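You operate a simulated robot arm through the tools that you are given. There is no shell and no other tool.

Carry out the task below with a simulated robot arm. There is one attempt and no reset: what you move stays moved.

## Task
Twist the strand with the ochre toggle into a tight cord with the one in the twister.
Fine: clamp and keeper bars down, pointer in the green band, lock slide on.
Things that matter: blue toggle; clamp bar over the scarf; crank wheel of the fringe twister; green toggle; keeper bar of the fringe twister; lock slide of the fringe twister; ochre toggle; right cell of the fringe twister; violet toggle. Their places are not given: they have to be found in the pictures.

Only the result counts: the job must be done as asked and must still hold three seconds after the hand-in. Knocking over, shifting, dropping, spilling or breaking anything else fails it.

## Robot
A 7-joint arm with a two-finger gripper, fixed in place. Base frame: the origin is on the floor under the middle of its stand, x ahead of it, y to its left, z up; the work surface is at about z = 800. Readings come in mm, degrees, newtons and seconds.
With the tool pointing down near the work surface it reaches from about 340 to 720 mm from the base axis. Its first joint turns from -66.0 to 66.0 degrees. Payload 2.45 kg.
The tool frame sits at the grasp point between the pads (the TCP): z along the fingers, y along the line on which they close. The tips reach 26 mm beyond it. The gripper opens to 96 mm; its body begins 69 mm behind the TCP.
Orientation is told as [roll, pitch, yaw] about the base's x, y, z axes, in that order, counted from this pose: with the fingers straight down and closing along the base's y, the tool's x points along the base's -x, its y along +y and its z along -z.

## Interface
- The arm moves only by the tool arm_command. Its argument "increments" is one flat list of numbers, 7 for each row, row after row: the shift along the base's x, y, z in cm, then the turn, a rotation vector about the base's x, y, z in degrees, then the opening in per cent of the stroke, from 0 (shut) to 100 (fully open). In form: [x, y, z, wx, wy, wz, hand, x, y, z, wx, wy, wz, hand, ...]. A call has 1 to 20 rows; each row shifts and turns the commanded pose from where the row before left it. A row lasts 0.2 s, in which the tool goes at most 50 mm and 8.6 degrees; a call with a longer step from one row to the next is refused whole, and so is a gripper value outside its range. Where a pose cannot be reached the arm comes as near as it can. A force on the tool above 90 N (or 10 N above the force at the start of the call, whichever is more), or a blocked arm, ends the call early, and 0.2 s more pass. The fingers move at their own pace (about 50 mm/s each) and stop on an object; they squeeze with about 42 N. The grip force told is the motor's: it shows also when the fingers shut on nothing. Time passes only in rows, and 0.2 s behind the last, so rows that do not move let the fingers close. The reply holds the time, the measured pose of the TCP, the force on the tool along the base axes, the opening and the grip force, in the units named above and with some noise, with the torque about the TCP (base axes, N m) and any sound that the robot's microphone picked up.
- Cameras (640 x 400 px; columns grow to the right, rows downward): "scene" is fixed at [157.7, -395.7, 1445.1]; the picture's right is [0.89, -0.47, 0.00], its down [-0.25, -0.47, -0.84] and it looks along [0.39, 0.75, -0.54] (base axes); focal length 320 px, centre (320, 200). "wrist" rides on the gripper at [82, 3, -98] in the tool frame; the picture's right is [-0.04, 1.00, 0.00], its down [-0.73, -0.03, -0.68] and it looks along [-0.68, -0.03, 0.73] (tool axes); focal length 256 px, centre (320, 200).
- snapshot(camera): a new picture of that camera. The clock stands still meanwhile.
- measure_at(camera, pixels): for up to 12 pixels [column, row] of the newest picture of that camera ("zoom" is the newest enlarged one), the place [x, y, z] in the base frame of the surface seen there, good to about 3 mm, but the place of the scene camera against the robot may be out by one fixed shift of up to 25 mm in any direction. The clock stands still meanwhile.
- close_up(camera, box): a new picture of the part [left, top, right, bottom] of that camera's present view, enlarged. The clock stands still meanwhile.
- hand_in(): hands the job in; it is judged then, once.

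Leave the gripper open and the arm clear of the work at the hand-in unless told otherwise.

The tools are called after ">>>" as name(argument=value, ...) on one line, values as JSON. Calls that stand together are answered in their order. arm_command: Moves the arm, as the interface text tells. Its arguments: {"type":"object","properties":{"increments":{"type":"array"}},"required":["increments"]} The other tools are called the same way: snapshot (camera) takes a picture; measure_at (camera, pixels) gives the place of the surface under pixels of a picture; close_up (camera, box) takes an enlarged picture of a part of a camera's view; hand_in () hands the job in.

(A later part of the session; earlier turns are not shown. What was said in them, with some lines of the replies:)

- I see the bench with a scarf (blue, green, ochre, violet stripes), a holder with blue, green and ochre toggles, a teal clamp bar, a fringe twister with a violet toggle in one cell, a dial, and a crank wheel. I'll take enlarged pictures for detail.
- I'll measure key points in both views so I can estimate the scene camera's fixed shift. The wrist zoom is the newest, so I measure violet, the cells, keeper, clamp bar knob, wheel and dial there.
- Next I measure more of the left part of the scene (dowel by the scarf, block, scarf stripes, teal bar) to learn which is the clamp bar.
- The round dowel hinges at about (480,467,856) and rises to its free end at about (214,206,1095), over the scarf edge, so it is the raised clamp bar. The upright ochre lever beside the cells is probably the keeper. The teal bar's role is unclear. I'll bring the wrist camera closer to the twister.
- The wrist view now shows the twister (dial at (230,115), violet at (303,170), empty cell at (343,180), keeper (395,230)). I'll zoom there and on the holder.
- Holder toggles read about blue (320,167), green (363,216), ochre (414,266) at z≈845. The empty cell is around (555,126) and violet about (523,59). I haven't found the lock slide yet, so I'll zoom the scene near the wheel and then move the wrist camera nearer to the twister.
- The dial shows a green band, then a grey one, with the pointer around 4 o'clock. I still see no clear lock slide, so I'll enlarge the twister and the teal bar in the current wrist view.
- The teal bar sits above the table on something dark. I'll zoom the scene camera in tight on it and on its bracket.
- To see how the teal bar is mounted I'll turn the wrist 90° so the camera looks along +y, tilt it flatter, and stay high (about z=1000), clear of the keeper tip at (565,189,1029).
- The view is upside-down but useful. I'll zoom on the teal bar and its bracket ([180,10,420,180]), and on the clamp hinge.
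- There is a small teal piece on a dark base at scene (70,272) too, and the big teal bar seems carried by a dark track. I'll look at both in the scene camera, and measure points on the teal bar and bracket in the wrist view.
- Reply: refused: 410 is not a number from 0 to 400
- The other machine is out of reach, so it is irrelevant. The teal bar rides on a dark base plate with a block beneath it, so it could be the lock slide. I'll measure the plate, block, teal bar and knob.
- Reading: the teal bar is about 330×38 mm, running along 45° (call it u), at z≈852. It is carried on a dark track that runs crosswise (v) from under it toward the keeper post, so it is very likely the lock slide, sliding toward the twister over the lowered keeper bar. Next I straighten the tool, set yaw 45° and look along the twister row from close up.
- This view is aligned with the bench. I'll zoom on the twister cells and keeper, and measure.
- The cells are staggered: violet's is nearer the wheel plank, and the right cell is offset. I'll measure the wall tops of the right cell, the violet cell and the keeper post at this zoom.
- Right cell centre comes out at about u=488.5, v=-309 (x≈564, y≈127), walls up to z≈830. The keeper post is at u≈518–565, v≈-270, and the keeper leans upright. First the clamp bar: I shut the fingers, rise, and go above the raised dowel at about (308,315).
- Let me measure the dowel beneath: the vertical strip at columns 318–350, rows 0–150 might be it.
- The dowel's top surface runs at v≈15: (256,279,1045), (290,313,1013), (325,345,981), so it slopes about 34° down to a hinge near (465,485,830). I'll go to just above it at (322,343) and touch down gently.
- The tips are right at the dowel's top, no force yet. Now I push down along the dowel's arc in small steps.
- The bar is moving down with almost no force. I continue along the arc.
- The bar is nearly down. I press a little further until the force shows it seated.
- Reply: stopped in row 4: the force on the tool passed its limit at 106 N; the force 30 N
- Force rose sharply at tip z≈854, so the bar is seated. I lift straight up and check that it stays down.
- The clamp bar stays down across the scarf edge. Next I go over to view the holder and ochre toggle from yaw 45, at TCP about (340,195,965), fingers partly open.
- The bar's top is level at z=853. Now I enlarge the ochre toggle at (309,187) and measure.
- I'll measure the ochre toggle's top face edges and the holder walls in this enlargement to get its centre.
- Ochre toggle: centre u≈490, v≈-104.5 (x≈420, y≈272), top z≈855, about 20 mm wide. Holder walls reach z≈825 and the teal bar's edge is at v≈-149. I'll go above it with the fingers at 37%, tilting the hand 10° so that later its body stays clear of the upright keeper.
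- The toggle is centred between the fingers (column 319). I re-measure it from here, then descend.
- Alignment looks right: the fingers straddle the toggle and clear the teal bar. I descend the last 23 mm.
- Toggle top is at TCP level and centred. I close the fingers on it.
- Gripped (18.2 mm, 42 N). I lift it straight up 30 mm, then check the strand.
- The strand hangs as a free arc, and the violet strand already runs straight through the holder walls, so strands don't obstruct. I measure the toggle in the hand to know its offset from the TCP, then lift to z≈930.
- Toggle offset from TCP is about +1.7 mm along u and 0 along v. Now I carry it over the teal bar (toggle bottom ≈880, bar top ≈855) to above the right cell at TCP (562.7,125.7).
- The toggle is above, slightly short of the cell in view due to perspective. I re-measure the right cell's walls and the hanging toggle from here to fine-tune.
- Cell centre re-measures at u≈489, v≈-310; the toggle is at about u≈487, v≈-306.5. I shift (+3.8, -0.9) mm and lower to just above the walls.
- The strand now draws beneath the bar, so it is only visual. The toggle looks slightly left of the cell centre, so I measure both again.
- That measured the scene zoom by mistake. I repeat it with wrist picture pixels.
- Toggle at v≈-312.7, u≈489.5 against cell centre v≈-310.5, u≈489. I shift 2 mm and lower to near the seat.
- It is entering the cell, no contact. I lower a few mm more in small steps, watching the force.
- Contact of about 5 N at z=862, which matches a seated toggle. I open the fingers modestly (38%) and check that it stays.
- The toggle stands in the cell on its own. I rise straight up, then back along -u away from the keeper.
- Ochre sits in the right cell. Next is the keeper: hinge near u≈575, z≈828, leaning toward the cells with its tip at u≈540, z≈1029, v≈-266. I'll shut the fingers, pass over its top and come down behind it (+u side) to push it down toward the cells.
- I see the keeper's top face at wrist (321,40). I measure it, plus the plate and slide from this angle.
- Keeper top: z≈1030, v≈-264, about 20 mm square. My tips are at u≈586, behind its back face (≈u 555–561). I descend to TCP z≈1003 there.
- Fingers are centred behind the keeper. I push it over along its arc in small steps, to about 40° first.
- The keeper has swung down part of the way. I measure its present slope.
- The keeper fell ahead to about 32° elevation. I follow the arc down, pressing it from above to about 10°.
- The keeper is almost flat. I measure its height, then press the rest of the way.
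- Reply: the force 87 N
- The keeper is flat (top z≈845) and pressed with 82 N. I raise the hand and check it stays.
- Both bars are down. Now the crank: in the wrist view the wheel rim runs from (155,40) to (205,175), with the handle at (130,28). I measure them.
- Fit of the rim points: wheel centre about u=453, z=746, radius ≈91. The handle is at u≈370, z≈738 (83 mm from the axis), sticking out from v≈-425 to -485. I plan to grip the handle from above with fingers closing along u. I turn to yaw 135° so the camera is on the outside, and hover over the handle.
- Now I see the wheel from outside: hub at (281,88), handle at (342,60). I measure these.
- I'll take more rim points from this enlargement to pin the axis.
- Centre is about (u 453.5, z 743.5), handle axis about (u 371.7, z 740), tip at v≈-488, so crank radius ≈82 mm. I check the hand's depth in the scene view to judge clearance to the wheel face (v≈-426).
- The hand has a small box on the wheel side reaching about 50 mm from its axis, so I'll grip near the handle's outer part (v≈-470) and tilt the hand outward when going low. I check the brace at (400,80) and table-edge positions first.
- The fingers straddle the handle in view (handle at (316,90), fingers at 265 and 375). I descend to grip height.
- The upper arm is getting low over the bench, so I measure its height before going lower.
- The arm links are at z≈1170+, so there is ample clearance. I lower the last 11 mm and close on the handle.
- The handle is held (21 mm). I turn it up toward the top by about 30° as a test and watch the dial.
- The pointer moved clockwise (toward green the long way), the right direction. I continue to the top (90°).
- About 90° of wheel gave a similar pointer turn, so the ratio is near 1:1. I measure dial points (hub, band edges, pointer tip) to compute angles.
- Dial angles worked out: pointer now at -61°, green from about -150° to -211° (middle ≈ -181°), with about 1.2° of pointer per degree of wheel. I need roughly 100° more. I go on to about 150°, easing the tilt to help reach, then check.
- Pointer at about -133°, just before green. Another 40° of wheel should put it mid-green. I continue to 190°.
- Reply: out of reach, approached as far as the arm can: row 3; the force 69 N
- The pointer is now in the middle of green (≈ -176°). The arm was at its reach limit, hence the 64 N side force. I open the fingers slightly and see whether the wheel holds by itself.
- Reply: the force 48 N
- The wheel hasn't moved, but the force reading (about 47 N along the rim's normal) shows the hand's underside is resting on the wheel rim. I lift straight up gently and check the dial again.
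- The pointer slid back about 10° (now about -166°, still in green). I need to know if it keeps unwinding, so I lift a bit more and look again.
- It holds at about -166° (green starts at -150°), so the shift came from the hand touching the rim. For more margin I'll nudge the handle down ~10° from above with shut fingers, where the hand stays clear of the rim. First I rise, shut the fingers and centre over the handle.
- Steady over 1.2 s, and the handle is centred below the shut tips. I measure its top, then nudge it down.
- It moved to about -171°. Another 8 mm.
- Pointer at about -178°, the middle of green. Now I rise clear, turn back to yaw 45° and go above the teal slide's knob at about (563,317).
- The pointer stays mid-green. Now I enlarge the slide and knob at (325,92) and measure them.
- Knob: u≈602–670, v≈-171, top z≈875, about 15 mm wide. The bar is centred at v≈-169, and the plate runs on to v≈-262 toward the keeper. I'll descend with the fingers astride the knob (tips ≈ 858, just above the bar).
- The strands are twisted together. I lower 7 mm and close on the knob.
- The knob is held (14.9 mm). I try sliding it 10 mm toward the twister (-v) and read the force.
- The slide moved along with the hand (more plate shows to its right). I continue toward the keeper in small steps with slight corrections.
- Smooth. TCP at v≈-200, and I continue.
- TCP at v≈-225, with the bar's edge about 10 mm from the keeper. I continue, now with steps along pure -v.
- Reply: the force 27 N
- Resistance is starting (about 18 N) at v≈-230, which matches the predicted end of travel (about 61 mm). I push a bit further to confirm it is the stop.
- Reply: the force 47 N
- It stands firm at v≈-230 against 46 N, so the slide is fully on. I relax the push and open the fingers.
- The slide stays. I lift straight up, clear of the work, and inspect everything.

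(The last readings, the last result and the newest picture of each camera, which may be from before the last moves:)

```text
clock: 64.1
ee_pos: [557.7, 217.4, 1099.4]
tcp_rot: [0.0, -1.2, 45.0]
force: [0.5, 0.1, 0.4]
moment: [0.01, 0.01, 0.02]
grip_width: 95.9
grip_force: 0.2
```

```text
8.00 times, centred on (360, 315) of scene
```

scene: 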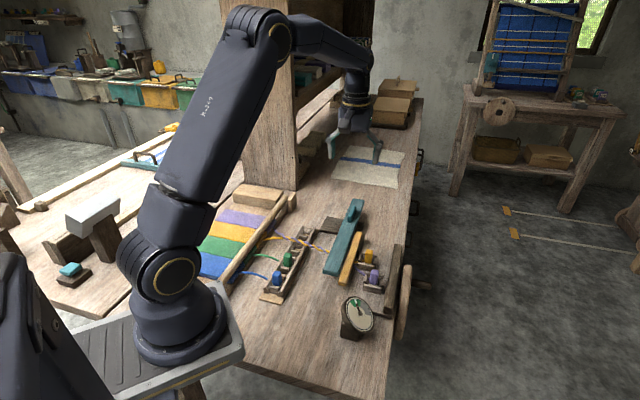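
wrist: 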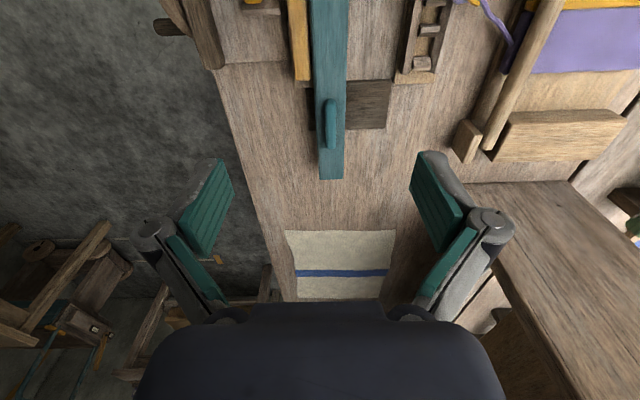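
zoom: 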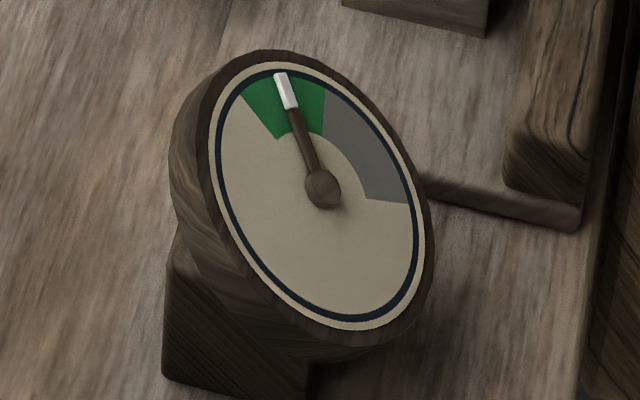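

All in place. I verify that the slide's stop is its end of travel and not the keeper, by measuring the gap and heights there, and I check the clamp bar and keeper heights.

>>> close_up(camera="wrist", box=[230, 0, 430, 190])

>>> measure_at(camera="wrist", pixels=[[300, 10], [300, 50], [303, 75], [290, 50], [315, 10], [318, 60], [328, 60], [343, 60], [330, 115], [387, 85], [312, 120], [500, 80]])

```text
2.11 times, centred on (330, 95) of wrist
```

zoom: 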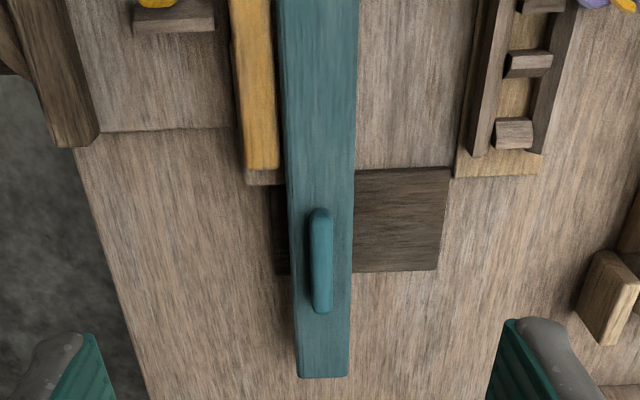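

```text
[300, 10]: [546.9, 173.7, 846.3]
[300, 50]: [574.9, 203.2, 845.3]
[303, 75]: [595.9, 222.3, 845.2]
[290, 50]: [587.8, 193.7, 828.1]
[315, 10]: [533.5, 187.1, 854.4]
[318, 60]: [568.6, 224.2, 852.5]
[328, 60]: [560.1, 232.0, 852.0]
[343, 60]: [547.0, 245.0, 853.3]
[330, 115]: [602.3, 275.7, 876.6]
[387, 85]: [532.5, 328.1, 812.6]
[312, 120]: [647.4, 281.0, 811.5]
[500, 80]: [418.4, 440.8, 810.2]
```

The slide sits at v≈-231, symmetric on its plate with its start at -169, so it is at full travel. Keeper level at z≈845, clamp bar down, pointer mid-green, ochre and violet in their cells, cord twisted, blue and green untouched. The gripper is open and about 200 mm above the work. One last look after a short wait, moving further clear.

>>> arm_command(increments=[-1.5, -2.0, 2.5, 0, 0, 0, 100, -1.5, -2.0, 2.5, 0, 0, 0, 100, -1.5, -2.0, 2.5, 0, 0, 0, 100, 0, 0, 0, 0, 0, 0, 100, 0, 0, 0, 0, 0, 0, 100, 0, 0, 0, 0, 0, 0, 100, 0, 0, 0, 0, 0, 0, 100, 0, 0, 0, 0, 0, 0, 100, 0, 0, 0, 0, 0, 0, 100])

>>> close_up(camera="scene", box=[180, 170, 440, 350])

>>> close_up(camera="scene", box=[340, 290, 380, 340])

```text
clock: 66.1
ee_pos: [512.2, 160.3, 1174.8]
tcp_rot: [-0.2, -1.3, 44.9]
force: [0.2, -0.4, -1.1]
moment: [-0.01, 0.0, -0.01]
grip_width: 95.9
grip_force: 0.0
```

```text
2.22 times, centred on (310, 260) of scene
```

zoom: 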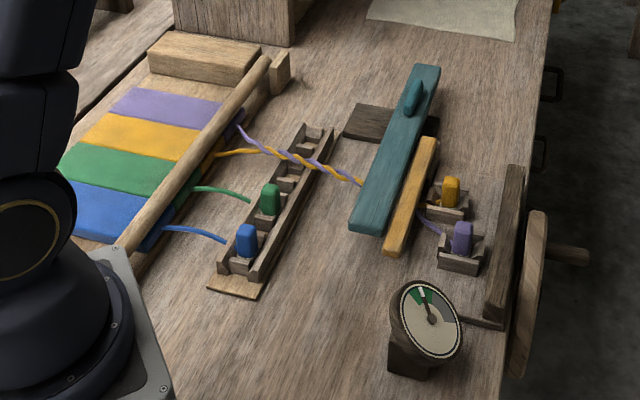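

```text
8.00 times, centred on (360, 315) of scene
```

zoom: 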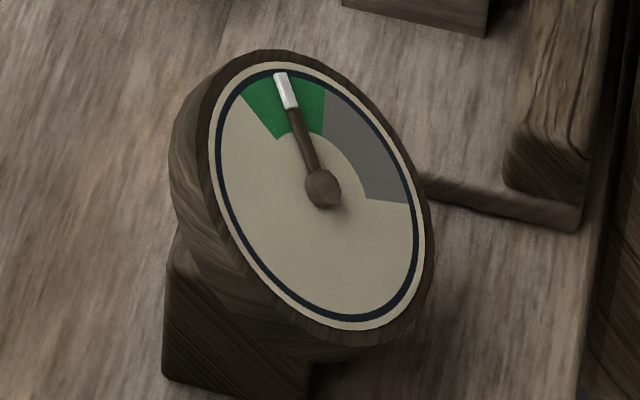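

Everything holds: ochre and violet are in the cells and twisted into a cord, clamp and keeper bars are down, the pointer is mid-green and steady, the lock slide is on, the gripper is open and the arm is clear. I hand it in.

>>> hand_in()

```text
The job is handed in.
```

I twisted the ochre strand together with the violet one into a cord and handed the job in. The hand-in reply gave no verdict, so I don't know yet how it was judged.

At the last look before the hand-in:

- **Toggles:** ochre stands in the right cell, beside violet in the other one. Blue and green are still in the holder.
- **Clamp bar:** it is down across the scarf edge, lying level.
- **Keeper bar:** it is down and level, and it stayed down after I pressed on it.
- **Pointer:** it is in the middle of the green band. My hand touched the wheel rim on release, which moved the pointer back about 10°. I nudged the crank handle to re-centre it, and it has not moved since.
- **Lock slide:** I took this to be the teal bar with the knob, because I found no other part that slides. It moved about 60 mm toward the twister and stopped firmly at the end of its travel.
- **Arm:** the gripper is open and the hand is well above the work.
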